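You operate a simulated robot arm through the tools that you are given. There is no shell and no other tool.

You run a simulated robot arm. Do the job below in one go: nothing can be reset, and whatever is moved stays where it is left.

JOB
Set the gear housing in the black holder and grease the patch beside its bore.
Fine: use the felt dauber and the red tin; dauber back, lid on again. Set down upright: felt dauber. A coat counts when it lies all over at full strength: go over it till it gets no stronger.

It is judged by the outcome, as a careful person would: the job done as asked, and still so three seconds after it is handed in. It fails if anything else is knocked over, pushed out of place, dropped, spilled or broken. Lids that push on must go on centred and level and be pressed home; caps that screw on are set level and turned clockwise until they are tight.

ROBOT AND FRAMES
A 7-joint arm with a two-finger parallel gripper, fixed in place. Base frame: the origin is at the foot of the arm, x ahead of it, y to its left, z up; the work surface is at about z = 0. Lengths are in m, angles in rad, forces in N, time in s.
With the tool pointing down near the work surface it reaches from about 0.22 to 0.58 m from the base axis. Its first joint turns from -1.152 to 1.152 rad. Payload 2.5 kg.
Tool frame: the origin (TCP) lies between the finger pads and is the grasp point; the fingertips stand 0.023 m ahead of it; z points along the fingers, y is the line along which they close. The gripper opens to 0.094 m. The fingers are 0.038 m wide and 0.01 m thick; the gripper's body (0.054 by 0.096 m) begins 0.039 m behind the TCP.
Orientation is told as [roll, pitch, yaw] about the base's x, y, z axes, in that order, counted from this pose: with the fingers straight down and closing along the base's y, the tool's x points along the base's -x, its y along +y and its z along -z.

CONTROLS
- The arm moves only by the tool nudge_tool. Its argument "rows" is text: rows parted by semicolons, each of 6 numbers parted by spaces: the shift along the base's x, y, z in units of 40 mm (1.0 is 40 mm), then the turn, a rotation vector about the base's x, y, z in units of 6 degrees (1.0 is 6 degrees). In form: dx dy dz rx ry rz; .... A call has 1 to 20 rows; each row shifts and turns the commanded pose from where the row before left it. "hand" is the closure, from 0 (fully open) to 1 (shut), set as the call begins (left out, the last holds). A call with a number of a shift or a turn outside -1 to 1 is refused whole. A row lasts 0.2 s, in which the tool goes at most 0.05 m and 0.15 rad; a call with a longer step from one row to the next is refused whole, and so is a gripper value outside its range. A pose out of reach is approached as far as the arm can. The call stops where the force on the tool passes 40 N (or 10 N more than at its start, if that is more) or the arm is blocked; 0.2 s more then pass. Each finger travels about 0.108 m/s and halts on what it meets, pressing with about 45 N; the grip force reading is that of the motor and also rises with nothing between the fingers. The clock runs only during rows and for 0.2 s after the last one: add rows that do not move to give the fingers time. It gives the time, the measured TCP pose, the force on the tool (base axes), the opening and the grip force at its end, in the units of the frame above (readings bear some noise), with the torque about the TCP (base axes, N m) and any sound that the robot's microphone picked up.
- Cameras (640 x 400 px; columns grow to the right, rows downward): "scene" is fixed at [0.0455, -0.3996, 0.5389]; the picture's right is [0.95, 0.30, 0.00], its down [0.19, -0.60, -0.78] and it looks along [-0.23, 0.74, -0.63] (base axes); focal length 313 px, centre (320, 200). "wrist" rides on the gripper at [0.086, 0.016, -0.074] in the tool frame; the picture's right is [-0.18, 0.98, 0.00], its down [-0.58, -0.11, -0.81] and it looks along [-0.79, -0.15, 0.59] (tool axes); focal length 243 px, centre (320, 200). There is no depth. A picture from a camera that has moved, and an enlarged one, comes with that camera's place and axes in the base frame and with its lens.
- camera(camera): a new picture of that camera. The clock stands still meanwhile.
- inspect(camera, box): a new picture of the part [left, top, right, bottom] of that camera's present view, enlarged. The clock stands still meanwhile.
- hand_in(): hands the job in; it is judged then, once.

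Places have to be worked out from the pictures, the camera data and where the tool is seen. Open the gripper and draw the arm clear of the work before you hand the job in, unless the task says otherwise.

The tools are called after "Request:" as a command line: name --argument value ..., lists and objects as JSON in quotes. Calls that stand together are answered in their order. nudge_tool: Moves the arm, as the interface text tells. Its arguments: {"type":"object","properties":{"rows":{"type":"string"},"hand":{"type":"number"}},"required":["rows"]} The other tools are called the same way: camera (camera) takes a picture; inspect (camera, box) takes an enlarged picture of a part of a camera's view; hand_in () hands the job in.

At the start:

```text
time_s: 0.0
ee_pos: [0.2926, 0.2483, 0.3012]
orientation: [0.0, -0.001, 0.002]
contact_force: [-0.7, 0.1, 0.5]
moment: [-0.03, 0.0, 0.0]
width: 0.0941
finger_force: 0.0
```

scene: 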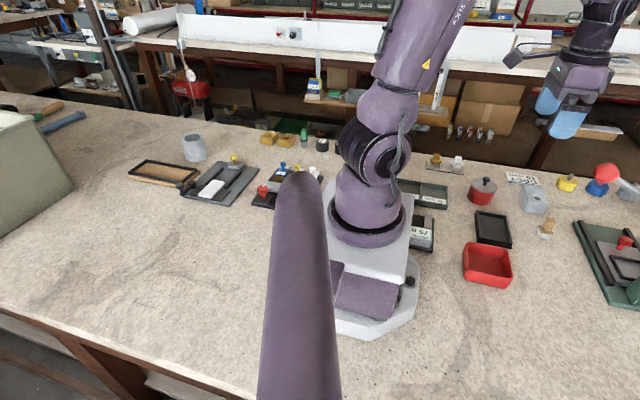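
wrist: 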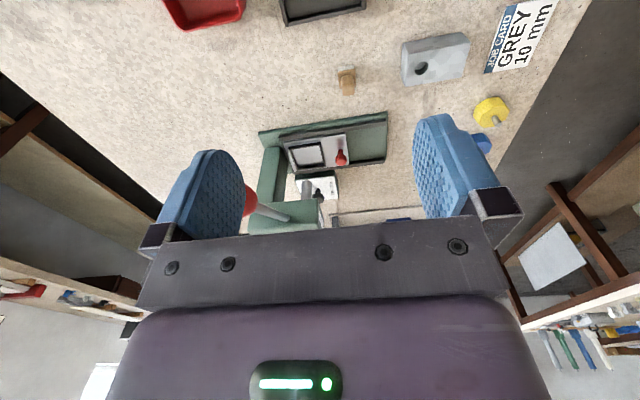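

I begin with close looks at the parts of the bench in both cameras, before moving anything.

Request:
inspect --camera "scene" --box '[400, 140, 640, 290]'

Request:
inspect --camera "scene" --box '[120, 110, 340, 240]'

Request:
inspect --camera "wrist" --box '[140, 0, 600, 240]'

```text
2.67 times, centred on (520, 215) of scene
camera zoom: at [0.0455, -0.3996, 0.5389], right [0.95, 0.3, 0.0], down [0.19, -0.6, -0.78], along [-0.23, 0.74, -0.63], focal length 835 px, centre (-213, 160)
```

zoom: 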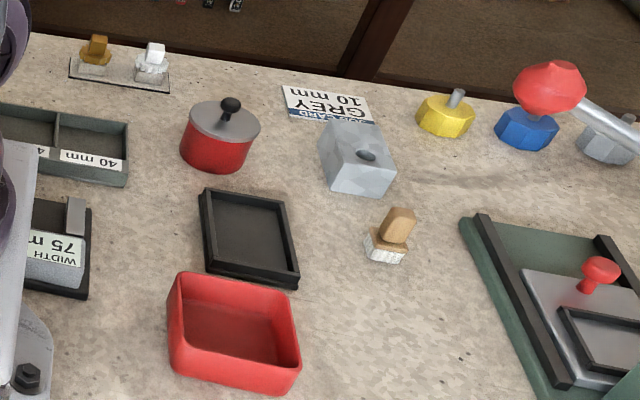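

```text
2.91 times, centred on (230, 175) of scene
camera zoom: at [0.0455, -0.3996, 0.5389], right [0.95, 0.3, 0.0], down [0.19, -0.6, -0.78], along [-0.23, 0.74, -0.63], focal length 911 px, centre (582, 273)
```

zoom: 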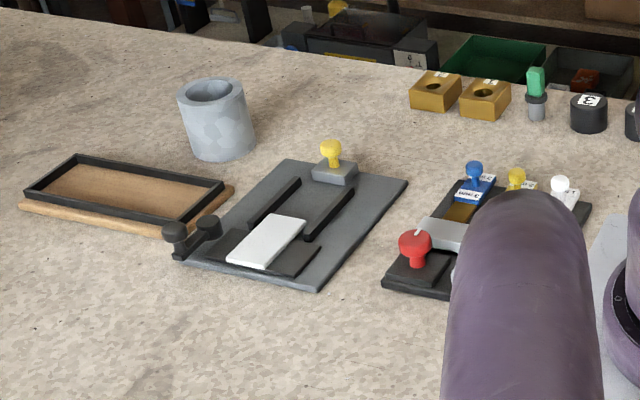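

```text
1.39 times, centred on (370, 120) of wrist
camera zoom: at [0.2039, 0.265, 0.3766], right [0.18, 0.98, 0.0], down [0.58, -0.11, 0.81], along [0.79, -0.15, -0.59], focal length 338 px, centre (250, 311)
```

zoom: 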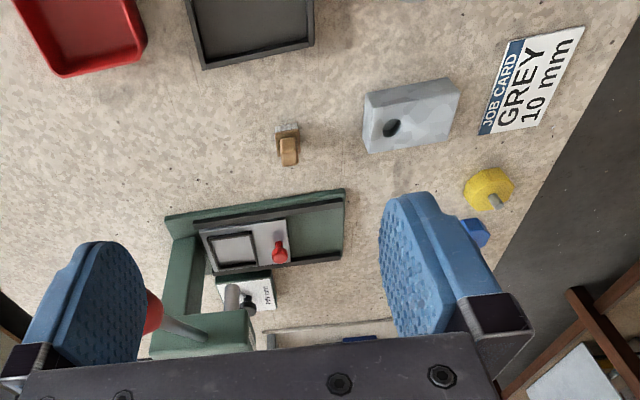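

The grey housing with its bore is near (0.39, 0.35), the black tray near (0.29, 0.25), the red tin with knobbed lid near (0.26, 0.355) and a small felt-footed dauber near (0.40, 0.265). I zoom in more on each one.

Request:
inspect --camera "scene" --box '[450, 170, 570, 245]'

Request:
inspect --camera "wrist" --box '[320, 0, 560, 150]'

Request:
inspect --camera "scene" --box '[540, 150, 640, 310]'

Request:
inspect --camera "scene" --box '[390, 145, 470, 260]'

Request:
inspect --camera "wrist" --box '[230, 90, 420, 240]'

```text
5.33 times, centred on (510, 208) of scene
camera zoom: at [0.0455, -0.3996, 0.5389], right [0.95, 0.3, 0.0], down [0.19, -0.6, -0.78], along [-0.23, 0.74, -0.63], focal length 1670 px, centre (-693, 160)
```

zoom: 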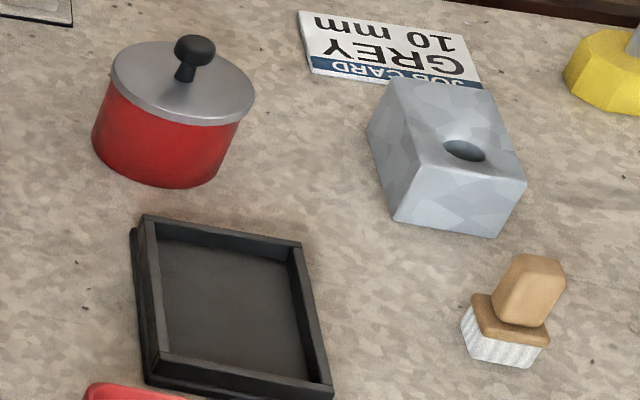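

```text
2.67 times, centred on (440, 75) of wrist
camera zoom: at [0.2039, 0.265, 0.3766], right [0.18, 0.98, 0.0], down [0.58, -0.11, 0.81], along [0.79, -0.15, -0.59], focal length 647 px, centre (0, 533)
```

zoom: 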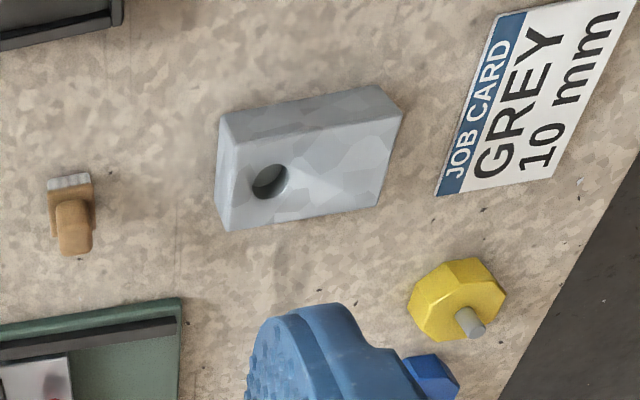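

```text
2.50 times, centred on (590, 230) of scene
camera zoom: at [0.0455, -0.3996, 0.5389], right [0.95, 0.3, 0.0], down [0.19, -0.6, -0.78], along [-0.23, 0.74, -0.63], focal length 783 px, centre (-355, 125)
```

zoom: 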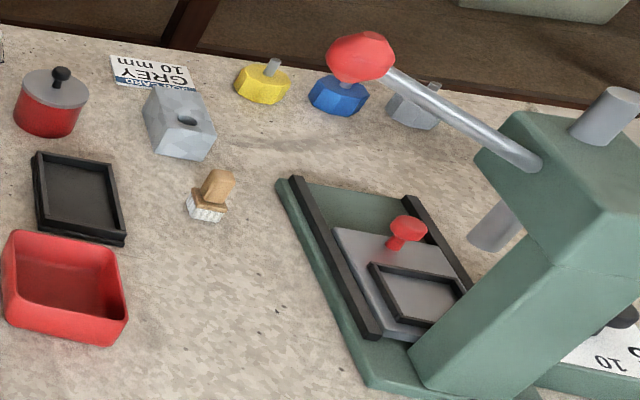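

```text
3.48 times, centred on (430, 202) of scene
camera zoom: at [0.0455, -0.3996, 0.5389], right [0.95, 0.3, 0.0], down [0.19, -0.6, -0.78], along [-0.23, 0.74, -0.63], focal length 1089 px, centre (-63, 191)
```

zoom: 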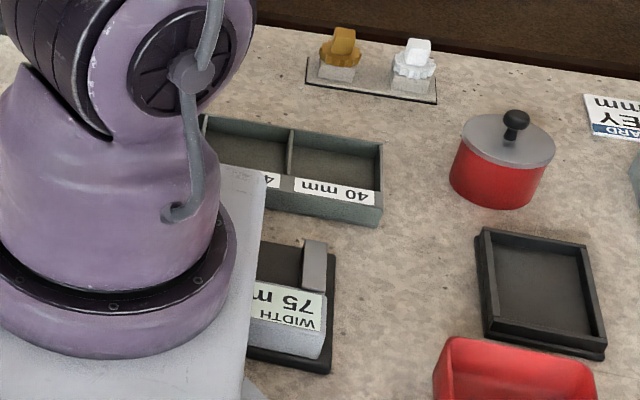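

```text
2.67 times, centred on (325, 165) of wrist
camera zoom: at [0.2039, 0.265, 0.3766], right [0.18, 0.98, 0.0], down [0.58, -0.11, 0.81], along [0.79, -0.15, -0.59], focal length 647 px, centre (307, 293)
```

zoom: 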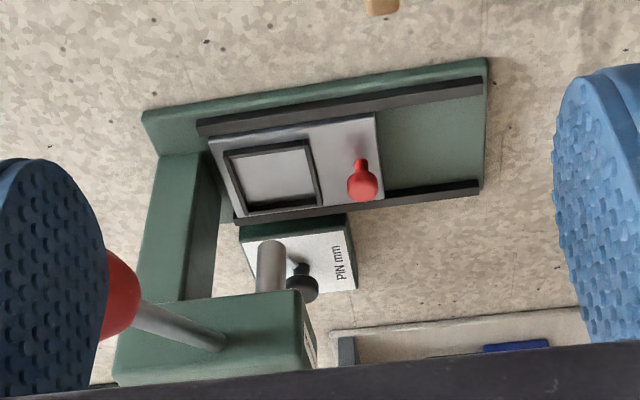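

To look at the housing, tray and tin more from above, I tilt the tool 30° about y where it stands, high above everything, and then take a wrist picture.

Request:
nudge_tool --rows "0 0 0.3 0 1 0; 0 0 0.3 0 1 0; 0 0 0.3 0 1 0; 0 0 0.3 0 1 0; 0 0 0 0 1 0; 0 0 0 0 0 0" --hand 0

Request:
camera --camera "wrist"

```text
time_s: 1.4
ee_pos: [0.2918, 0.2482, 0.3519]
orientation: [0.0, 0.525, 0.001]
contact_force: [0.1, 0.6, 0.8]
moment: [-0.01, -0.03, 0.01]
width: 0.0941
finger_force: 0.0
```

```text
taken
camera wrist: at [0.2526, 0.2653, 0.4582], right [0.16, 0.98, -0.09], down [0.91, -0.11, 0.41], along [0.39, -0.15, -0.91], focal length 243 px, centre (320, 200)
```

wrist: 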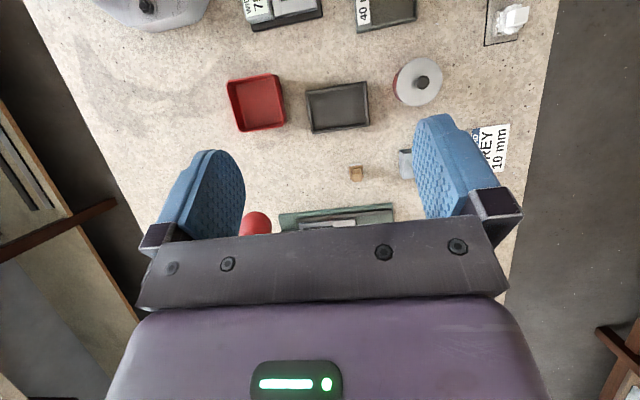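

This view from above is good for the tray and tin; I enlarge it to measure them.

Request:
inspect --camera "wrist" --box '[290, 50, 450, 150]'

Request:
inspect --camera "wrist" --box '[220, 50, 380, 150]'

Request:
inspect --camera "wrist" --box '[320, 110, 520, 235]'

```text
4.00 times, centred on (370, 100) of wrist
camera zoom: at [0.2526, 0.2653, 0.4582], right [0.16, 0.98, -0.09], down [0.91, -0.11, 0.41], along [0.39, -0.15, -0.91], focal length 970 px, centre (120, 600)
```

zoom: 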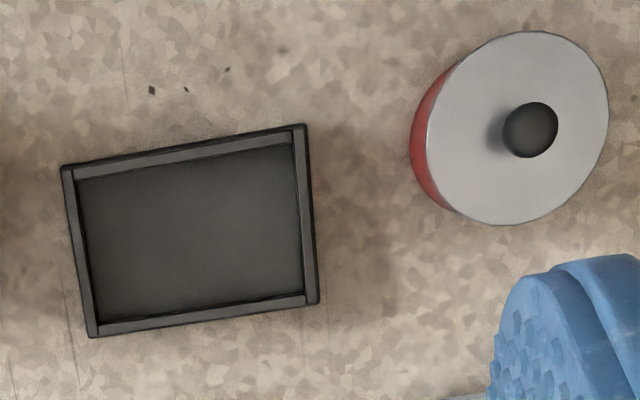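

```text
4.00 times, centred on (300, 100) of wrist
camera zoom: at [0.2526, 0.2653, 0.4582], right [0.16, 0.98, -0.09], down [0.91, -0.11, 0.41], along [0.39, -0.15, -0.91], focal length 970 px, centre (400, 600)
```

zoom: 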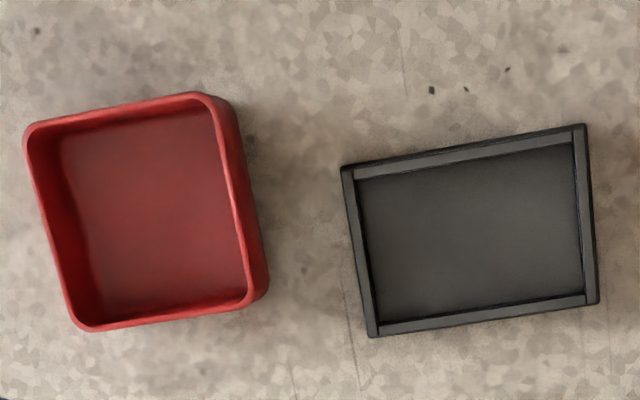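

```text
3.20 times, centred on (420, 172) of wrist
camera zoom: at [0.2526, 0.2653, 0.4582], right [0.16, 0.98, -0.09], down [0.91, -0.11, 0.41], along [0.39, -0.15, -0.91], focal length 776 px, centre (0, 288)
```

zoom: 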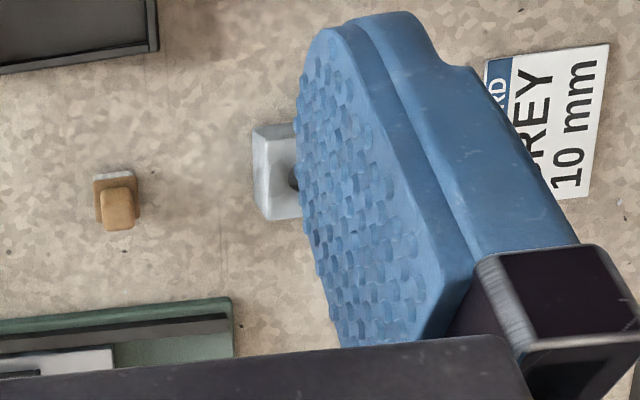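

The tray works out at x 0.242–0.312, y 0.199–0.301, in line with the axes, and the housing at x 0.366–0.410, y 0.350–0.428, about 0.037 tall. I go upright again and move to where the wrist camera sees the housing's top close up, well above everything.

Request:
nudge_tool --rows "0.25 0.62 -0.6 0 -1 0; 0.25 0.62 -0.6 0 -1 0; 0.25 0.62 -0.6 0 -1 0; 0.25 0.62 -0.6 0 -1 0; 0.25 0.62 -0.6 0 -1 0; 0.25 0.6 -0.6 0 0 0; 0 0 -0.6 0 0 0; 0 0 0 0 0 0"

Request:
camera --camera "wrist"

Request:
inspect --camera "wrist" --box '[240, 40, 400, 140]'

```text
time_s: 3.2
ee_pos: [0.3536, 0.3959, 0.1816]
orientation: [-0.001, 0.0, 0.0]
contact_force: [-0.1, -0.7, 0.8]
moment: [0.02, -0.02, 0.0]
width: 0.0937
finger_force: 0.1
```

```text
taken
camera wrist: at [0.2646, 0.413, 0.2562], right [0.18, 0.98, 0.0], down [0.58, -0.11, 0.81], along [0.79, -0.15, -0.59], focal length 243 px, centre (320, 200)
```

wrist: 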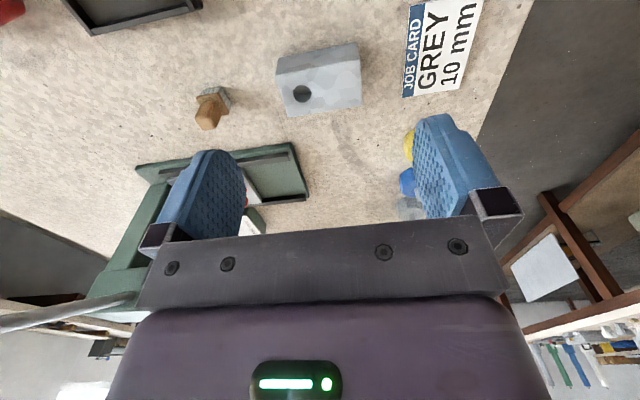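

```text
4.00 times, centred on (320, 90) of wrist
camera zoom: at [0.2646, 0.413, 0.2562], right [0.18, 0.98, 0.0], down [0.58, -0.11, 0.81], along [0.79, -0.15, -0.59], focal length 970 px, centre (320, 640)
```

zoom: 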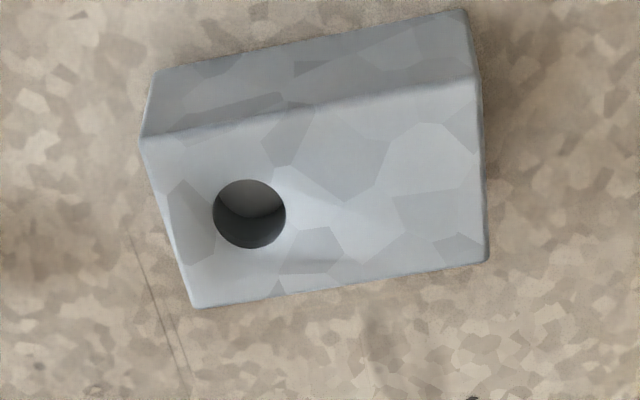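

The top of the housing shows only the bore, centred about (0.387, 0.372), so the patch must be the free area on its +y side; the housing is centred on (0.388, 0.390), square to the axes and 0.077 long in y. I move over it with open fingers and come down to just above it to check the alignment.

Request:
nudge_tool --rows "0.43 -0.07 -0.5 0 0 0; 0.43 -0.07 -0.5 0 0 0; 0 0 -0.8 0 0 0; 0 0 -0.5 0 0 0; 0 0 0 0 0 0"

Request:
camera --camera "wrist"

Request:
camera --camera "scene"

```text
time_s: 4.4
ee_pos: [0.3857, 0.3918, 0.0891]
orientation: [0.0, 0.001, 0.003]
contact_force: [0.0, -0.4, -0.4]
moment: [0.01, -0.03, -0.01]
width: 0.0941
finger_force: 0.0
```

```text
taken
camera wrist: at [0.2988, 0.4083, 0.1632], right [0.18, 0.98, 0.0], down [0.58, -0.11, 0.81], along [0.79, -0.15, -0.59], focal length 243 px, centre (320, 200)
```

wrist: 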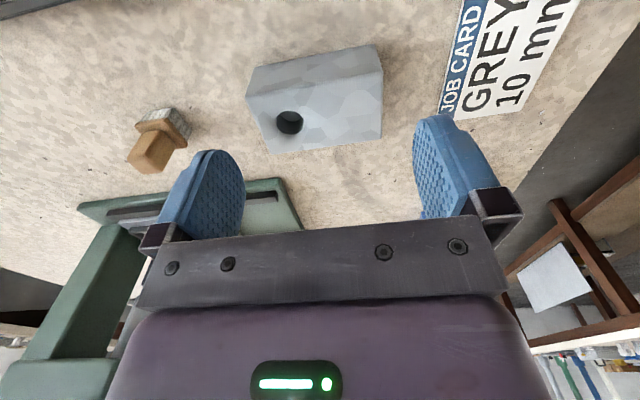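

```text
taken
```

scene: 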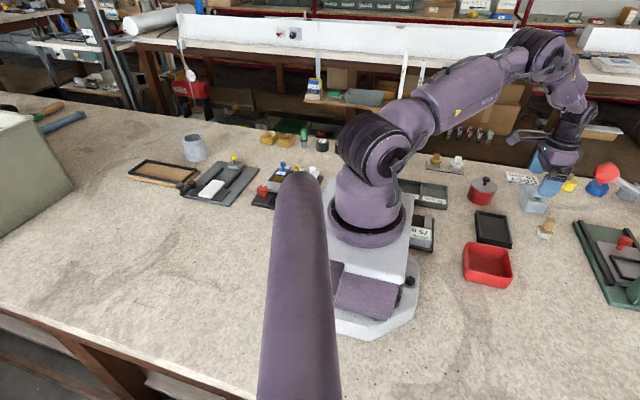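

The hole again comes out at (0.387, 0.3725), so the TCP is centred over the housing. I go down until the fingertips are about 15 mm above the bench and close on it.

Request:
nudge_tool --rows "0 0 -0.5 0 0 0; 0 0 -0.5 0 0 0; 0 0 -0.28 0 0 0; 0 0 0 0 0 0"

Request:
nudge_tool --rows "0 0 0 0 0 0; 0 0 0 0 0 0; 0 0 0 0 0 0" --hand 1

Request:
camera --camera "wrist"

```text
time_s: 5.4
ee_pos: [0.3876, 0.3907, 0.039]
orientation: [0.0, 0.0, 0.0]
contact_force: [-0.5, 0.5, 0.3]
moment: [0.0, 0.0, -0.01]
width: 0.0941
finger_force: 0.0
```

```text
time_s: 6.2
ee_pos: [0.3871, 0.3918, 0.0385]
orientation: [-0.002, 0.0, 0.001]
contact_force: [0.4, -0.8, -0.3]
moment: [-0.16, 0.01, 0.05]
width: 0.0783
finger_force: 44.3
```

```text
taken
camera wrist: at [0.2993, 0.4077, 0.1132], right [0.18, 0.98, 0.0], down [0.58, -0.11, 0.81], along [0.79, -0.15, -0.59], focal length 243 px, centre (320, 200)
```

wrist: 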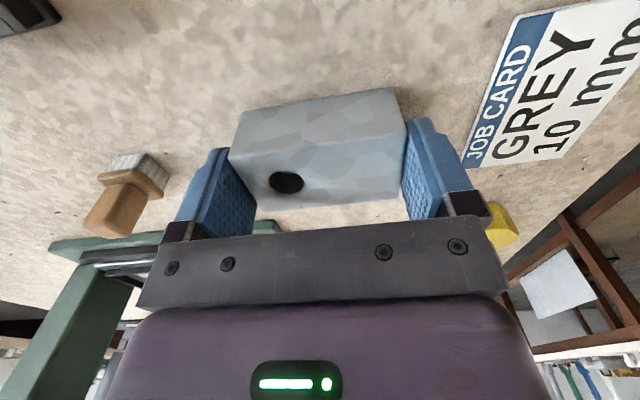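

The housing is held at a width of 0.078. I lift it straight up, then carry it high over to a point above the tray.

Request:
nudge_tool --rows "0 0 0.5 0 0 0; 0 0 0.9 0 0 0; 0 0 0.9 0 0 0; 0 0 0.5 0 0 0; -0.5 -0.64 0 0 0 0; -0.5 -0.64 0 0 0 0; -0.5 -0.64 0 0 0 0; -0.5 -0.64 0 0 0 0; -0.4 -0.5 0 0 0 0; -0.3 -0.47 0 0 0 0; 0 0 0 0 0 0"

Request:
camera --camera "wrist"

Request:
inspect --camera "scene" --box '[430, 140, 590, 290]'

```text
time_s: 8.6
ee_pos: [0.2793, 0.2492, 0.1524]
orientation: [0.001, -0.001, 0.002]
contact_force: [0.6, -0.2, -3.3]
moment: [0.0, 0.02, 0.02]
width: 0.0784
finger_force: 45.3
```

```text
taken
camera wrist: at [0.1907, 0.2657, 0.2268], right [0.18, 0.98, 0.0], down [0.58, -0.11, 0.81], along [0.79, -0.15, -0.59], focal length 243 px, centre (320, 200)
```

wrist: 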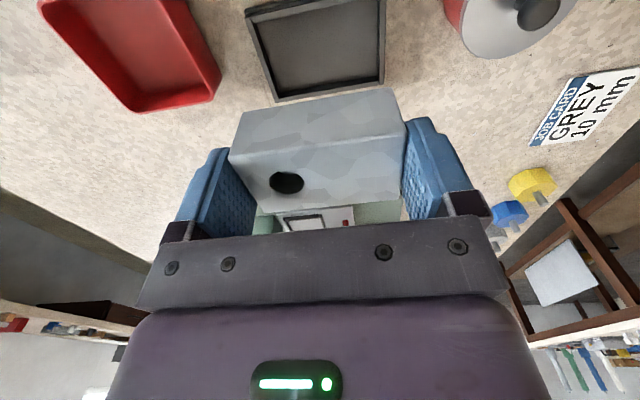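

```text
2.67 times, centred on (510, 215) of scene
camera zoom: at [0.0455, -0.3996, 0.5389], right [0.95, 0.3, 0.0], down [0.19, -0.6, -0.78], along [-0.23, 0.74, -0.63], focal length 835 px, centre (-187, 160)
```

zoom: 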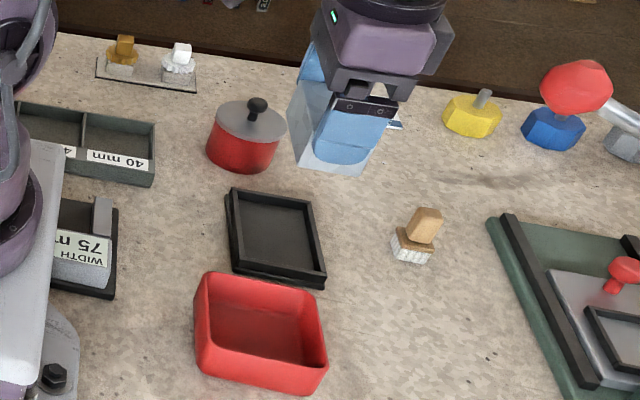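

The housing hangs level above the tray; I enlarge the tray in the wrist view for its place and rim height.

Request:
inspect --camera "wrist" --box '[230, 0, 400, 106]'

Request:
inspect --camera "scene" --box '[465, 195, 561, 255]'

```text
3.76 times, centred on (315, 53) of wrist
camera zoom: at [0.1907, 0.2657, 0.2268], right [0.18, 0.98, 0.0], down [0.58, -0.11, 0.81], along [0.79, -0.15, -0.59], focal length 913 px, centre (339, 753)
```

zoom: 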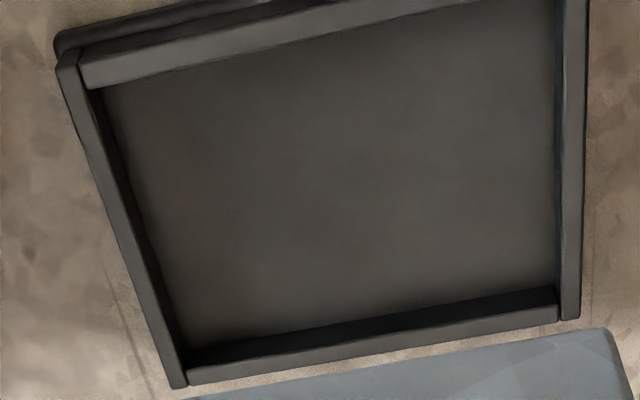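

```text
6.67 times, centred on (513, 225) of scene
camera zoom: at [0.0455, -0.3996, 0.5389], right [0.95, 0.3, 0.0], down [0.19, -0.6, -0.78], along [-0.23, 0.74, -0.63], focal length 2087 px, centre (-967, 33)
```

zoom: 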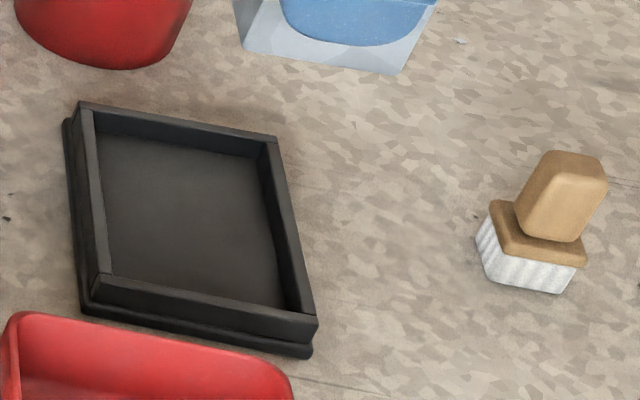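

The tray's centre is about (0.278, 0.250) and its rim about 15 mm high, which the fingertips will clear. I nudge x by -1.5 mm and go down to just above the tray floor.

Request:
nudge_tool --rows "-0.04 0.01 -0.8 0 0 0; 0 0 -0.8 0 0 0; 0 0 -0.5 0 0 0; 0 0 -0.3 0 0 0; 0 0 -0.15 0 0 0; 0 0 0 0 0 0"

Request:
camera --camera "wrist"

Request:
inspect --camera "scene" --box '[440, 170, 560, 270]'

```text
time_s: 10.0
ee_pos: [0.2756, 0.2504, 0.0488]
orientation: [0.001, 0.0, 0.001]
contact_force: [0.5, 1.0, -3.8]
moment: [0.0, 0.03, 0.01]
width: 0.0782
finger_force: 45.1
```

```text
taken
camera wrist: at [0.1883, 0.2661, 0.1232], right [0.18, 0.98, 0.0], down [0.58, -0.11, 0.81], along [0.79, -0.15, -0.59], focal length 243 px, centre (320, 200)
```

wrist: 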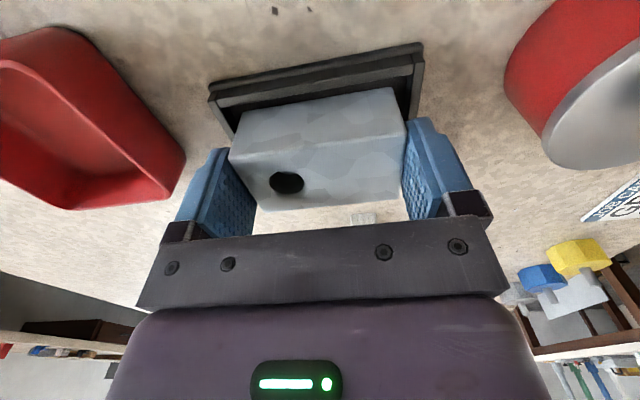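

```text
4.00 times, centred on (500, 220) of scene
camera zoom: at [0.0455, -0.3995, 0.5389], right [0.95, 0.3, 0.0], down [0.19, -0.6, -0.78], along [-0.23, 0.74, -0.63], focal length 1252 px, centre (-400, 120)
```

zoom: 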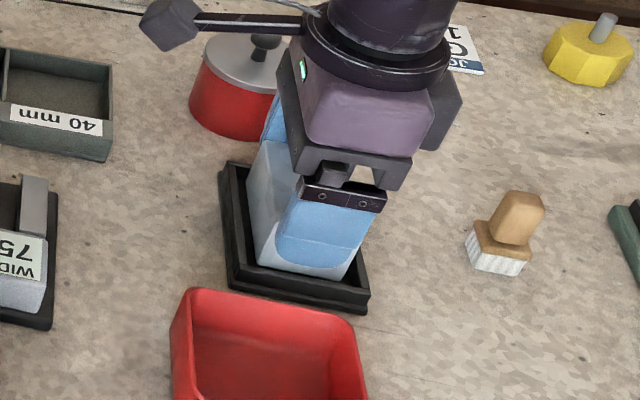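

The housing sits inside the tray's walls in both views, with a gap on the far and near sides. I lower it in small steps, watching the force.

Request:
nudge_tool --rows "0 0 -0.06 0 0 0; 0 0 0 0 0 0"

Request:
nudge_tool --rows "0 0 -0.05 0 0 0; 0 0 0 0 0 0"

Request:
nudge_tool --rows "0 0 -0.03 0 0 0; 0 0 0 0 0 0"

```text
time_s: 10.6
ee_pos: [0.276, 0.2501, 0.0468]
orientation: [0.0, 0.001, 0.002]
contact_force: [-0.2, -0.5, -4.2]
moment: [0.04, -0.04, 0.01]
width: 0.0782
finger_force: 44.8
```

```text
time_s: 11.2
ee_pos: [0.2775, 0.2492, 0.0455]
orientation: [-0.001, 0.0, 0.0]
contact_force: [-2.9, -2.4, 8.8]
moment: [-0.53, 0.05, -0.12]
width: 0.0782
finger_force: 44.8
```

```text
time_s: 11.8
ee_pos: [0.2774, 0.2498, 0.0443]
orientation: [0.0, 0.0, 0.0]
contact_force: [-9.1, -12.4, 36.5]
moment: [0.08, 0.06, 0.03]
width: 0.0785
finger_force: 45.2
```

The force rose to 36 N at TCP z 0.044, so the housing is on the tray floor. I ease up 1 mm to take the load off, and open.

Request:
nudge_tool --rows "0 0 0.04 0 0 0; 0 0 0 0 0 0"

Request:
nudge_tool --rows "0 0 0 0 0 0; 0 0 0 0 0 0; 0 0 0.1 0 0 0; 0 0 0.4 0 0 0; 0 0 0.8 0 0 0; 0 0 0.8 0 0 0; 0 0 0.8 0 0 0; 0 0 0 0 0 0" --hand 0

Request:
camera --camera "wrist"

Request:
inspect --camera "scene" --box '[440, 170, 560, 270]'

```text
time_s: 12.4
ee_pos: [0.2759, 0.2499, 0.0433]
orientation: [0.0, -0.002, 0.003]
contact_force: [1.2, -2.4, 2.6]
moment: [-0.36, 0.09, 0.12]
width: 0.0785
finger_force: 44.8
```

```text
time_s: 14.2
ee_pos: [0.2778, 0.2488, 0.1601]
orientation: [0.0, -0.001, 0.0]
contact_force: [-0.6, -0.7, 0.3]
moment: [-0.02, -0.02, 0.01]
width: 0.0938
finger_force: 0.1
```

```text
taken
camera wrist: at [0.1894, 0.2657, 0.2356], right [0.18, 0.98, 0.0], down [0.58, -0.11, 0.81], along [0.79, -0.15, -0.59], focal length 243 px, centre (320, 200)
```

wrist: 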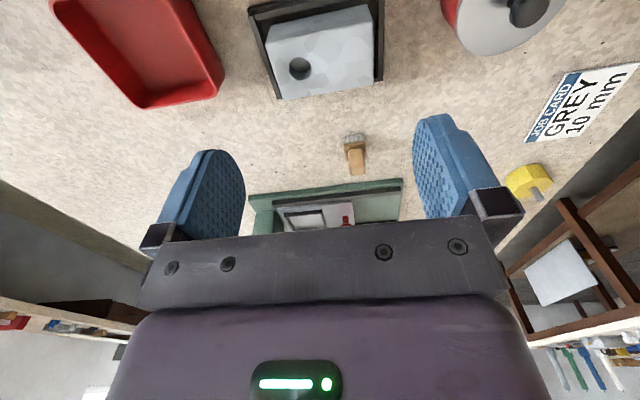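

```text
4.00 times, centred on (500, 220) of scene
camera zoom: at [0.0455, -0.3996, 0.5389], right [0.95, 0.3, 0.0], down [0.19, -0.6, -0.78], along [-0.23, 0.74, -0.63], focal length 1252 px, centre (-400, 120)
```

zoom: 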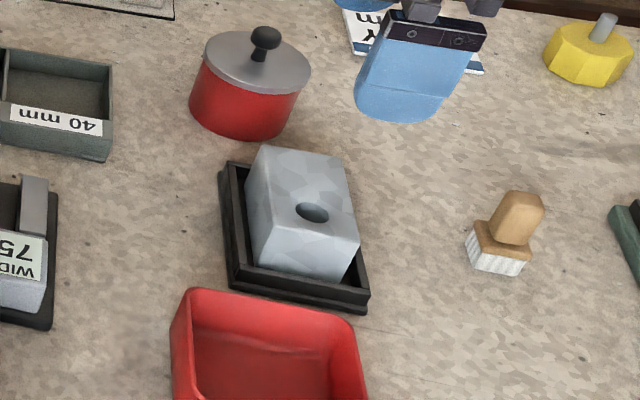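

The housing is down inside the tray with its bore facing up. Next I go over towards the tin, high up, to measure the lid and its knob.

Request:
nudge_tool --rows "-0.25 0.6 0.4 0 0 0; -0.25 0.6 0.4 0 0 0; -0.25 0.6 0.2 0 0 0; -0.3 0.6 0 0 0 0; 0 0 0 0 0 0"

Request:
camera --camera "wrist"

Request:
inspect --camera "wrist" --box '[240, 10, 400, 110]'

Request:
inspect --camera "scene" --box '[450, 165, 530, 215]'

Request:
inspect --camera "scene" --box '[490, 195, 554, 255]'

```text
time_s: 15.4
ee_pos: [0.2332, 0.3453, 0.2004]
orientation: [0.0, -0.001, -0.001]
contact_force: [-0.3, 0.6, -1.6]
moment: [-0.01, 0.05, 0.06]
width: 0.0939
finger_force: 0.1
```

```text
taken
camera wrist: at [0.1456, 0.3611, 0.2749], right [0.18, 0.98, 0.0], down [0.58, -0.11, 0.81], along [0.79, -0.15, -0.59], focal length 243 px, centre (320, 200)
```

wrist: 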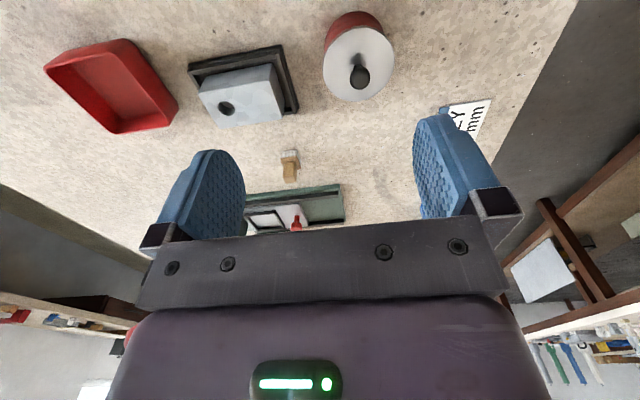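

```text
4.00 times, centred on (320, 60) of wrist
camera zoom: at [0.1456, 0.3611, 0.2749], right [0.18, 0.98, 0.0], down [0.58, -0.11, 0.81], along [0.79, -0.15, -0.59], focal length 970 px, centre (320, 760)
```

zoom: 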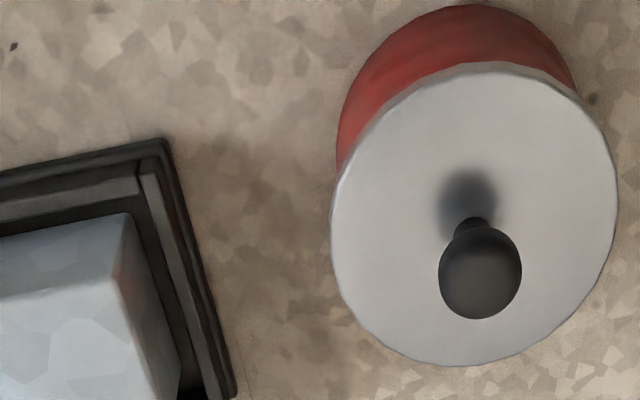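

```text
8.00 times, centred on (490, 190) of scene
camera zoom: at [0.0455, -0.3995, 0.5389], right [0.95, 0.3, 0.0], down [0.19, -0.6, -0.78], along [-0.23, 0.74, -0.63], focal length 2505 px, centre (-1040, 280)
```

zoom: 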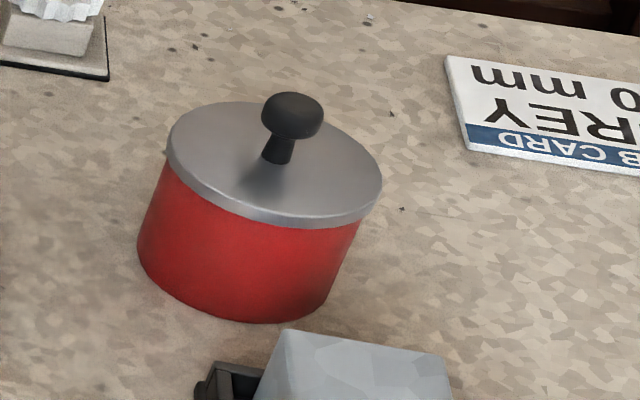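

```text
6.67 times, centred on (522, 225) of scene
camera zoom: at [0.0455, -0.3995, 0.5389], right [0.95, 0.3, 0.0], down [0.19, -0.6, -0.78], along [-0.23, 0.74, -0.63], focal length 2087 px, centre (-1027, 33)
```

zoom: 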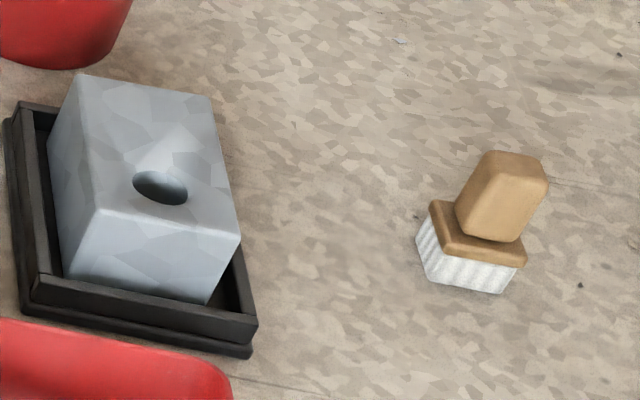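

The lid works out at centre (0.261, 0.3755), about 67 mm across with its top near z 0.039, and the knob about 19 mm thick centred at z 0.057. I move over it and stop at z 0.11 to check alignment.

Request:
nudge_tool --rows "0.33 0.38 -0.5 0 0 0; 0.33 0.37 -0.6 0 0 0; 0 0 -0.6 0 0 0; 0 0 -0.55 0 0 0; 0 0 0 0 0 0"

Request:
camera --camera "wrist"

Request:
inspect --camera "scene" --box '[440, 135, 540, 215]'

```text
time_s: 16.6
ee_pos: [0.261, 0.377, 0.1117]
orientation: [0.0, -0.002, -0.001]
contact_force: [-0.2, 0.8, 0.3]
moment: [-0.03, 0.0, -0.02]
width: 0.0939
finger_force: 0.2
```

```text
taken
camera wrist: at [0.1727, 0.393, 0.1852], right [0.18, 0.98, 0.0], down [0.58, -0.11, 0.81], along [0.79, -0.15, -0.59], focal length 243 px, centre (320, 200)
```

wrist: 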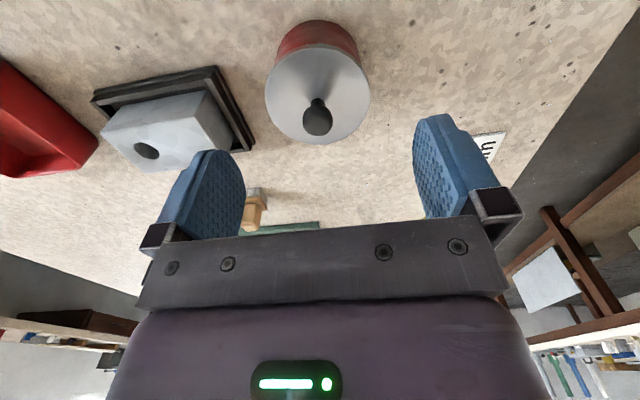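

```text
5.00 times, centred on (490, 175) of scene
camera zoom: at [0.0455, -0.3996, 0.5389], right [0.95, 0.3, 0.0], down [0.19, -0.6, -0.78], along [-0.23, 0.74, -0.63], focal length 1566 px, centre (-530, 325)
```

zoom: 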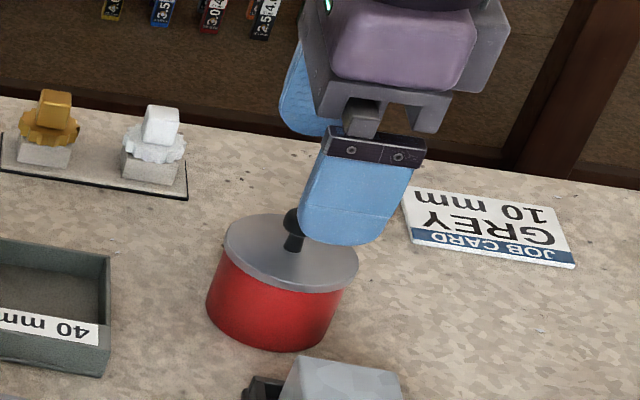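

The knob lies at (0.260, 0.375), under the TCP within a millimetre or two. I go down until the fingertips are just above the lid's top, then look before closing.

Request:
nudge_tool --rows "0 -0.02 -0.5 0 0 0; 0 0 -0.4 0 0 0; 0 0 -0.22 0 0 0; 0 0 0 0 0 0"

Request:
inspect --camera "scene" --box '[450, 145, 530, 205]'

Request:
camera --camera "wrist"

```text
time_s: 17.6
ee_pos: [0.2617, 0.3757, 0.0672]
orientation: [-0.001, 0.001, 0.002]
contact_force: [-0.3, 0.1, -0.4]
moment: [0.02, 0.0, 0.0]
width: 0.0942
finger_force: 0.1
```

```text
6.67 times, centred on (490, 175) of scene
camera zoom: at [0.0455, -0.3996, 0.5389], right [0.95, 0.3, 0.0], down [0.19, -0.6, -0.78], along [-0.23, 0.74, -0.63], focal length 2087 px, centre (-813, 367)
```

zoom: 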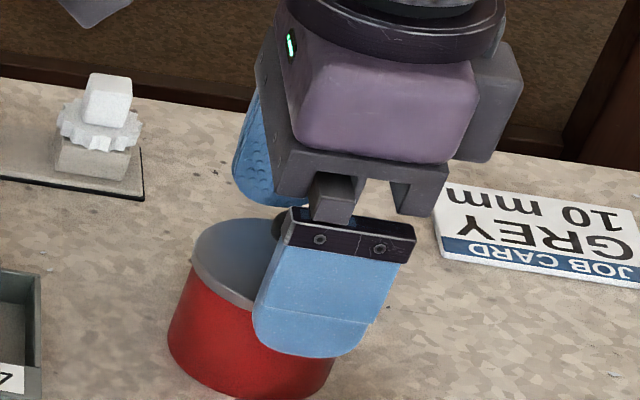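

```text
taken
camera wrist: at [0.1731, 0.3922, 0.1406], right [0.18, 0.98, 0.0], down [0.58, -0.11, 0.81], along [0.79, -0.15, -0.59], focal length 243 px, centre (320, 200)
```

wrist: 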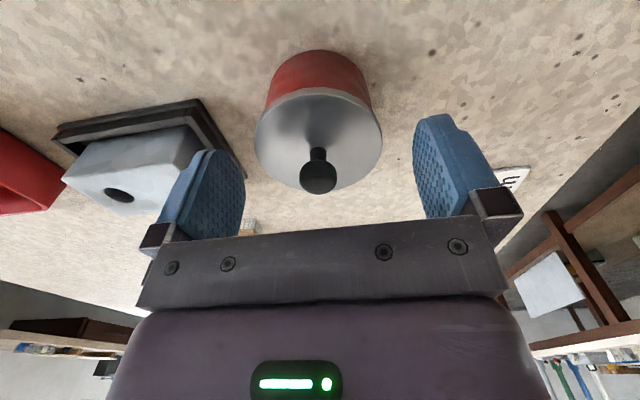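

The knob is centred between the fingers, about 8 mm below the TCP. I lower 2 mm more and close on it.

Request:
nudge_tool --rows "0 0 -0.05 0 0 0; 0 0 0 0 0 0"

Request:
nudge_tool --rows "0 0 0 0 0 0; 0 0 0 0 0 0; 0 0 0 0 0 0; 0 0 0 0 0 0" --hand 1

Request:
camera --camera "wrist"

```text
time_s: 18.2
ee_pos: [0.2618, 0.3746, 0.0642]
orientation: [-0.002, 0.001, 0.002]
contact_force: [-0.3, -0.6, 0.5]
moment: [0.01, 0.02, 0.01]
width: 0.0939
finger_force: 0.0
```

```text
time_s: 19.2
ee_pos: [0.2602, 0.3761, 0.0648]
orientation: [0.0, 0.0, 0.002]
contact_force: [-0.7, -0.7, -0.9]
moment: [0.01, 0.02, -0.05]
width: 0.0642
finger_force: 44.5
heard: snap
```

```text
taken
camera wrist: at [0.173, 0.3924, 0.1384], right [0.18, 0.98, 0.0], down [0.58, -0.11, 0.81], along [0.79, -0.15, -0.59], focal length 243 px, centre (320, 200)
```

wrist: 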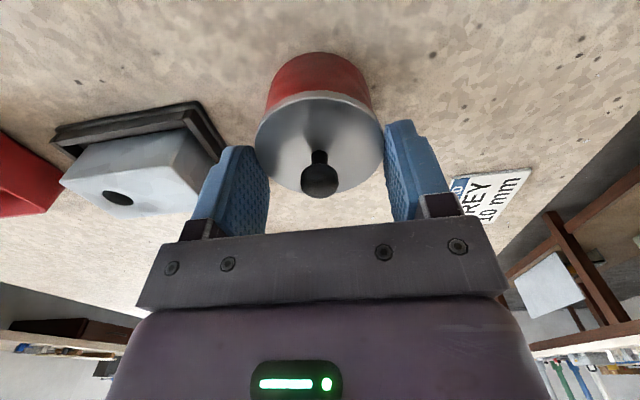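

The fingers stopped at a width of 0.064, so their tips met the lid's rim instead of the knob, and there was a snap, perhaps the lid coming unseated. I look closely before doing anything.

Request:
inspect --camera "wrist" --box '[220, 40, 420, 220]'

Request:
inspect --camera "scene" --box '[450, 155, 530, 215]'

```text
2.22 times, centred on (320, 130) of wrist
camera zoom: at [0.173, 0.3924, 0.1384], right [0.18, 0.98, 0.0], down [0.58, -0.11, 0.81], along [0.79, -0.15, -0.59], focal length 539 px, centre (320, 356)
```

zoom: 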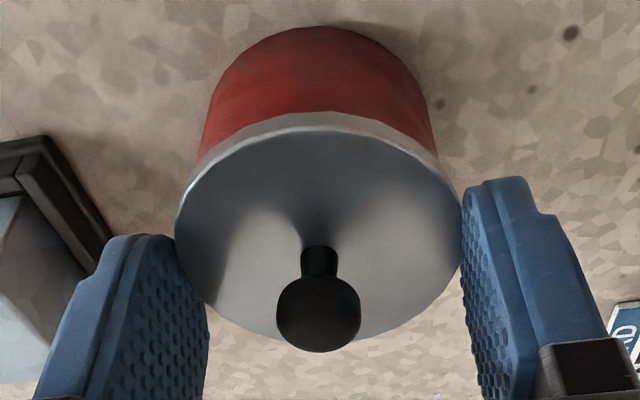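

```text
6.67 times, centred on (490, 185) of scene
camera zoom: at [0.0455, -0.3996, 0.5389], right [0.95, 0.3, 0.0], down [0.19, -0.6, -0.78], along [-0.23, 0.74, -0.63], focal length 2087 px, centre (-813, 300)
```

zoom: 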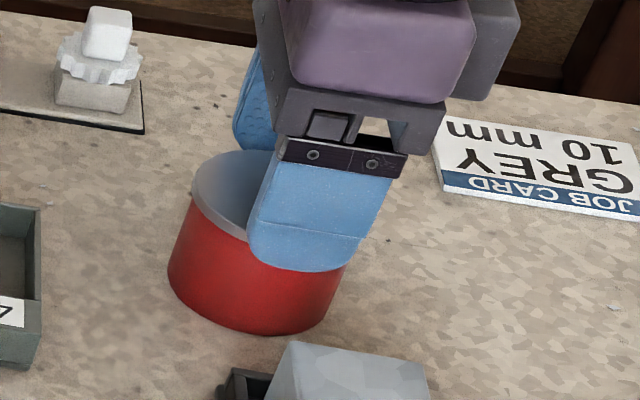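

The lid is still level and on; its top is in fact near z 0.046 and the knob's centre near 0.0595. I let go, rise about 7 mm, and close again on the knob itself.

Request:
nudge_tool --rows "0 0 0 0 0 0; 0 0 0 0 0 0; 0 0 0 0 0 0; 0 0 0.18 0 0 0; 0 0 0 0 0 0" --hand 0

Request:
inspect --camera "wrist" --box '[220, 40, 420, 220]'

Request:
inspect --camera "scene" --box '[450, 155, 530, 215]'

```text
time_s: 20.4
ee_pos: [0.2603, 0.375, 0.0716]
orientation: [0.001, 0.0, 0.0]
contact_force: [0.1, 0.1, -0.4]
moment: [0.04, -0.01, -0.01]
width: 0.0939
finger_force: 0.1
heard: snap
```

```text
2.22 times, centred on (320, 130) of wrist
camera zoom: at [0.173, 0.3918, 0.1456], right [0.18, 0.98, 0.0], down [0.58, -0.11, 0.81], along [0.79, -0.15, -0.59], focal length 539 px, centre (320, 356)
```

zoom: 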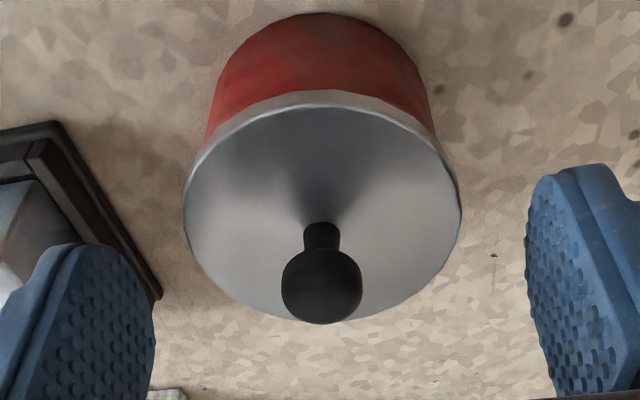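

```text
6.67 times, centred on (490, 185) of scene
camera zoom: at [0.0455, -0.3996, 0.5389], right [0.95, 0.3, 0.0], down [0.19, -0.6, -0.78], along [-0.23, 0.74, -0.63], focal length 2087 px, centre (-813, 300)
```

zoom: 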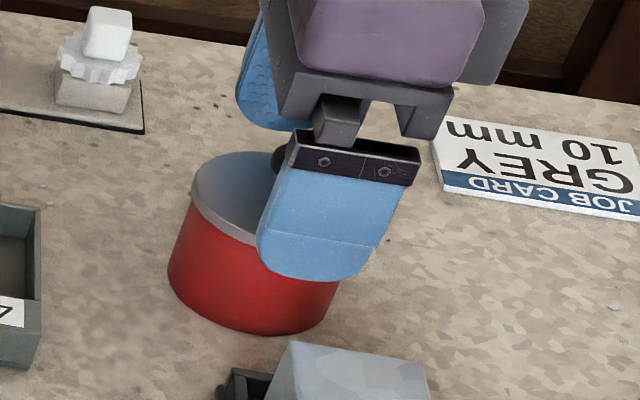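

The lid is on and level and the fingers are clear of it. I close on the knob.

Request:
nudge_tool --rows "0 0 0 0 0 0; 0 0 0 0 0 0; 0 0 0 0 0 0; 0 0 0 0 0 0" --hand 1

Request:
inspect --camera "wrist" --box '[220, 40, 420, 220]'

```text
time_s: 21.4
ee_pos: [0.2605, 0.3766, 0.0717]
orientation: [0.0, -0.001, 0.0]
contact_force: [0.1, 0.4, 1.5]
moment: [0.01, -0.01, -0.01]
width: 0.0148
finger_force: 45.2
heard: snap
```

```text
2.22 times, centred on (320, 130) of wrist
camera zoom: at [0.173, 0.3919, 0.1457], right [0.18, 0.98, 0.0], down [0.58, -0.11, 0.81], along [0.79, -0.15, -0.59], focal length 539 px, centre (320, 356)
```

zoom: 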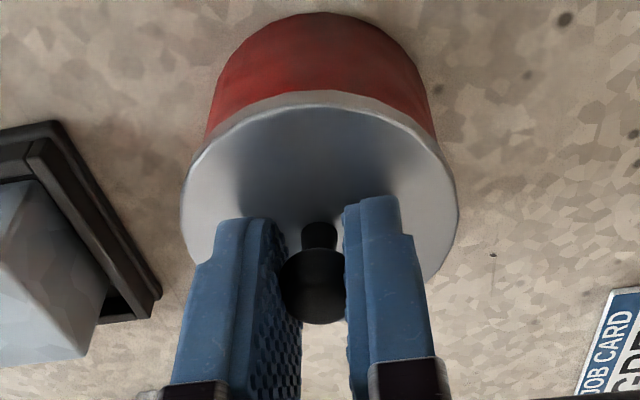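

The knob is held at width 0.0148. I lift gently a few millimetres and watch the force, in case the tin comes up with the lid.

Request:
nudge_tool --rows "0 0 0.05 0 0 0; 0 0 0.05 0 0 0; 0 0 0.1 0 0 0; 0 0 0 0 0 0"

Request:
inspect --camera "wrist" --box '[220, 40, 420, 220]'

Request:
inspect --camera "scene" --box '[450, 155, 530, 215]'

```text
time_s: 22.4
ee_pos: [0.2608, 0.375, 0.0796]
orientation: [0.001, 0.0, -0.001]
contact_force: [-0.1, 0.6, 0.1]
moment: [-0.02, -0.01, 0.01]
width: 0.0146
finger_force: 44.7
```

```text
2.22 times, centred on (320, 130) of wrist
camera zoom: at [0.1728, 0.3919, 0.1538], right [0.18, 0.98, 0.0], down [0.58, -0.11, 0.81], along [0.79, -0.15, -0.59], focal length 539 px, centre (320, 356)
```

zoom: 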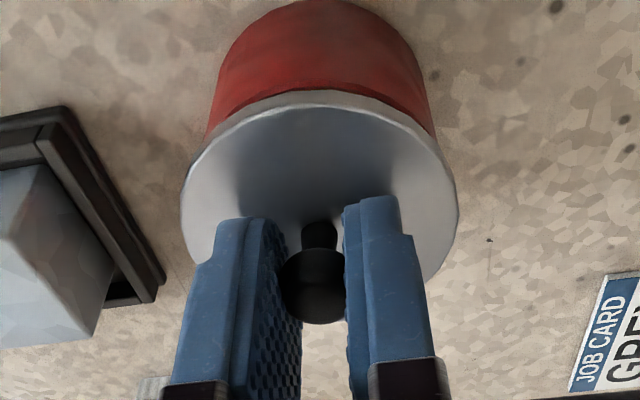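

```text
6.67 times, centred on (490, 185) of scene
camera zoom: at [0.0455, -0.3996, 0.5389], right [0.95, 0.3, 0.0], down [0.19, -0.6, -0.78], along [-0.23, 0.74, -0.63], focal length 2087 px, centre (-813, 300)
```

zoom: 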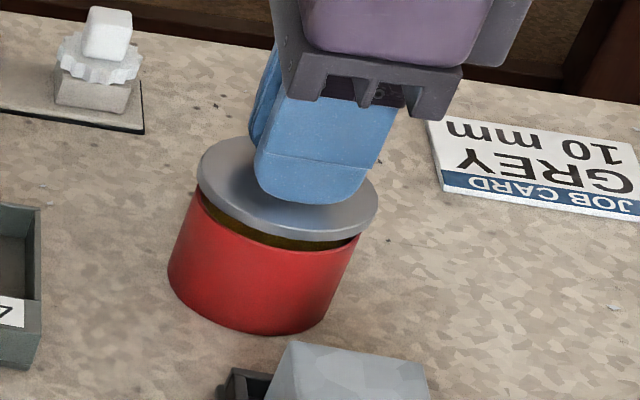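

The lid has come free cleanly and the tin stayed put. I lift on, carry the lid to the empty spot near (0.375, 0.385), where the housing stood, and stop low above the bench.

Request:
nudge_tool --rows "0 0 0.5 0 0 0; 0 0 0.75 0 0 0; 0.7 0.06 0 0 0 0; 0.7 0.06 0 0 0 0; 0.7 0.06 0 0 0 0; 0.75 0.06 0 0 0 0; 0 0 -0.7 0 0 0; 0 0 -0.7 0 0 0; 0 0 -0.6 0 0 0; 0 0 0 0 0 0"

Request:
camera --camera "wrist"

Request:
inspect --camera "scene" --box '[440, 140, 600, 240]'

```text
time_s: 24.6
ee_pos: [0.3766, 0.383, 0.0511]
orientation: [0.0, 0.0, 0.001]
contact_force: [0.0, 0.0, -1.1]
moment: [0.05, 0.0, -0.01]
width: 0.0149
finger_force: 44.6
```

```text
taken
camera wrist: at [0.2883, 0.4002, 0.1241], right [0.18, 0.98, 0.0], down [0.58, -0.11, 0.81], along [0.79, -0.15, -0.59], focal length 243 px, centre (320, 200)
```

wrist: 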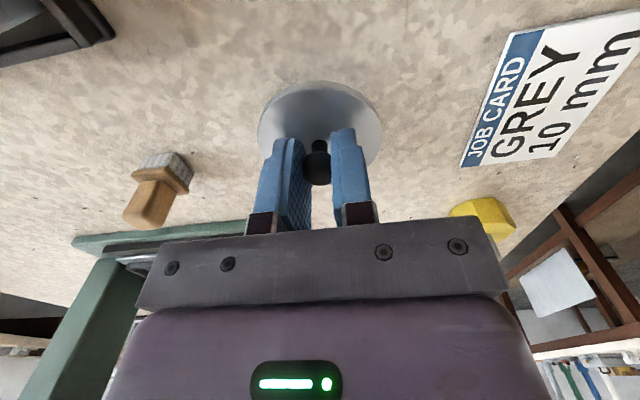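

```text
4.00 times, centred on (520, 190) of scene
camera zoom: at [0.0455, -0.3996, 0.5389], right [0.95, 0.3, 0.0], down [0.19, -0.6, -0.78], along [-0.23, 0.74, -0.63], focal length 1252 px, centre (-480, 240)
```

zoom: 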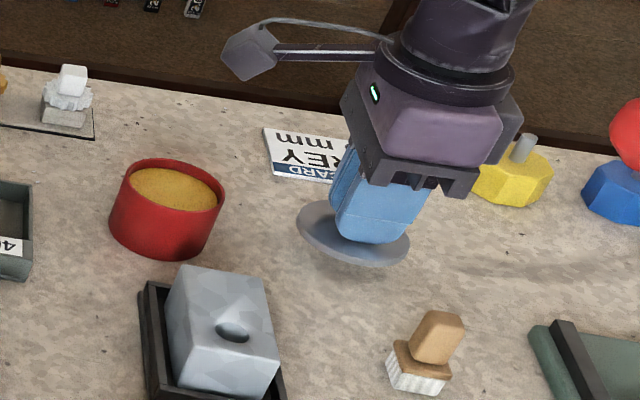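

The spot is clear and the tin stands open with yellow grease near its brim. I lower the lid slowly to the bench.

Request:
nudge_tool --rows "0 0 -0.15 0 0 0; 0 0 -0.15 0 0 0; 0 0 0 0 0 0"

Request:
nudge_tool --rows "0 0 -0.06 0 0 0; 0 0 0 0 0 0"

Request:
nudge_tool --rows "0 0 -0.04 0 0 0; 0 0 0 0 0 0"

```text
time_s: 25.4
ee_pos: [0.3755, 0.3852, 0.0386]
orientation: [0.0, -0.001, 0.0]
contact_force: [-0.6, -0.3, -0.8]
moment: [-0.04, 0.01, 0.0]
width: 0.0145
finger_force: 45.1
```

```text
time_s: 26.0
ee_pos: [0.3758, 0.3845, 0.0351]
orientation: [0.0, 0.0, 0.0]
contact_force: [0.7, -0.3, -0.7]
moment: [-0.01, 0.04, 0.0]
width: 0.0146
finger_force: 44.6
```

```text
time_s: 26.6
ee_pos: [0.3762, 0.3848, 0.0342]
orientation: [-0.001, 0.0, -0.001]
contact_force: [-0.1, -0.5, -0.6]
moment: [0.0, 0.0, 0.02]
width: 0.0146
finger_force: 44.5
```

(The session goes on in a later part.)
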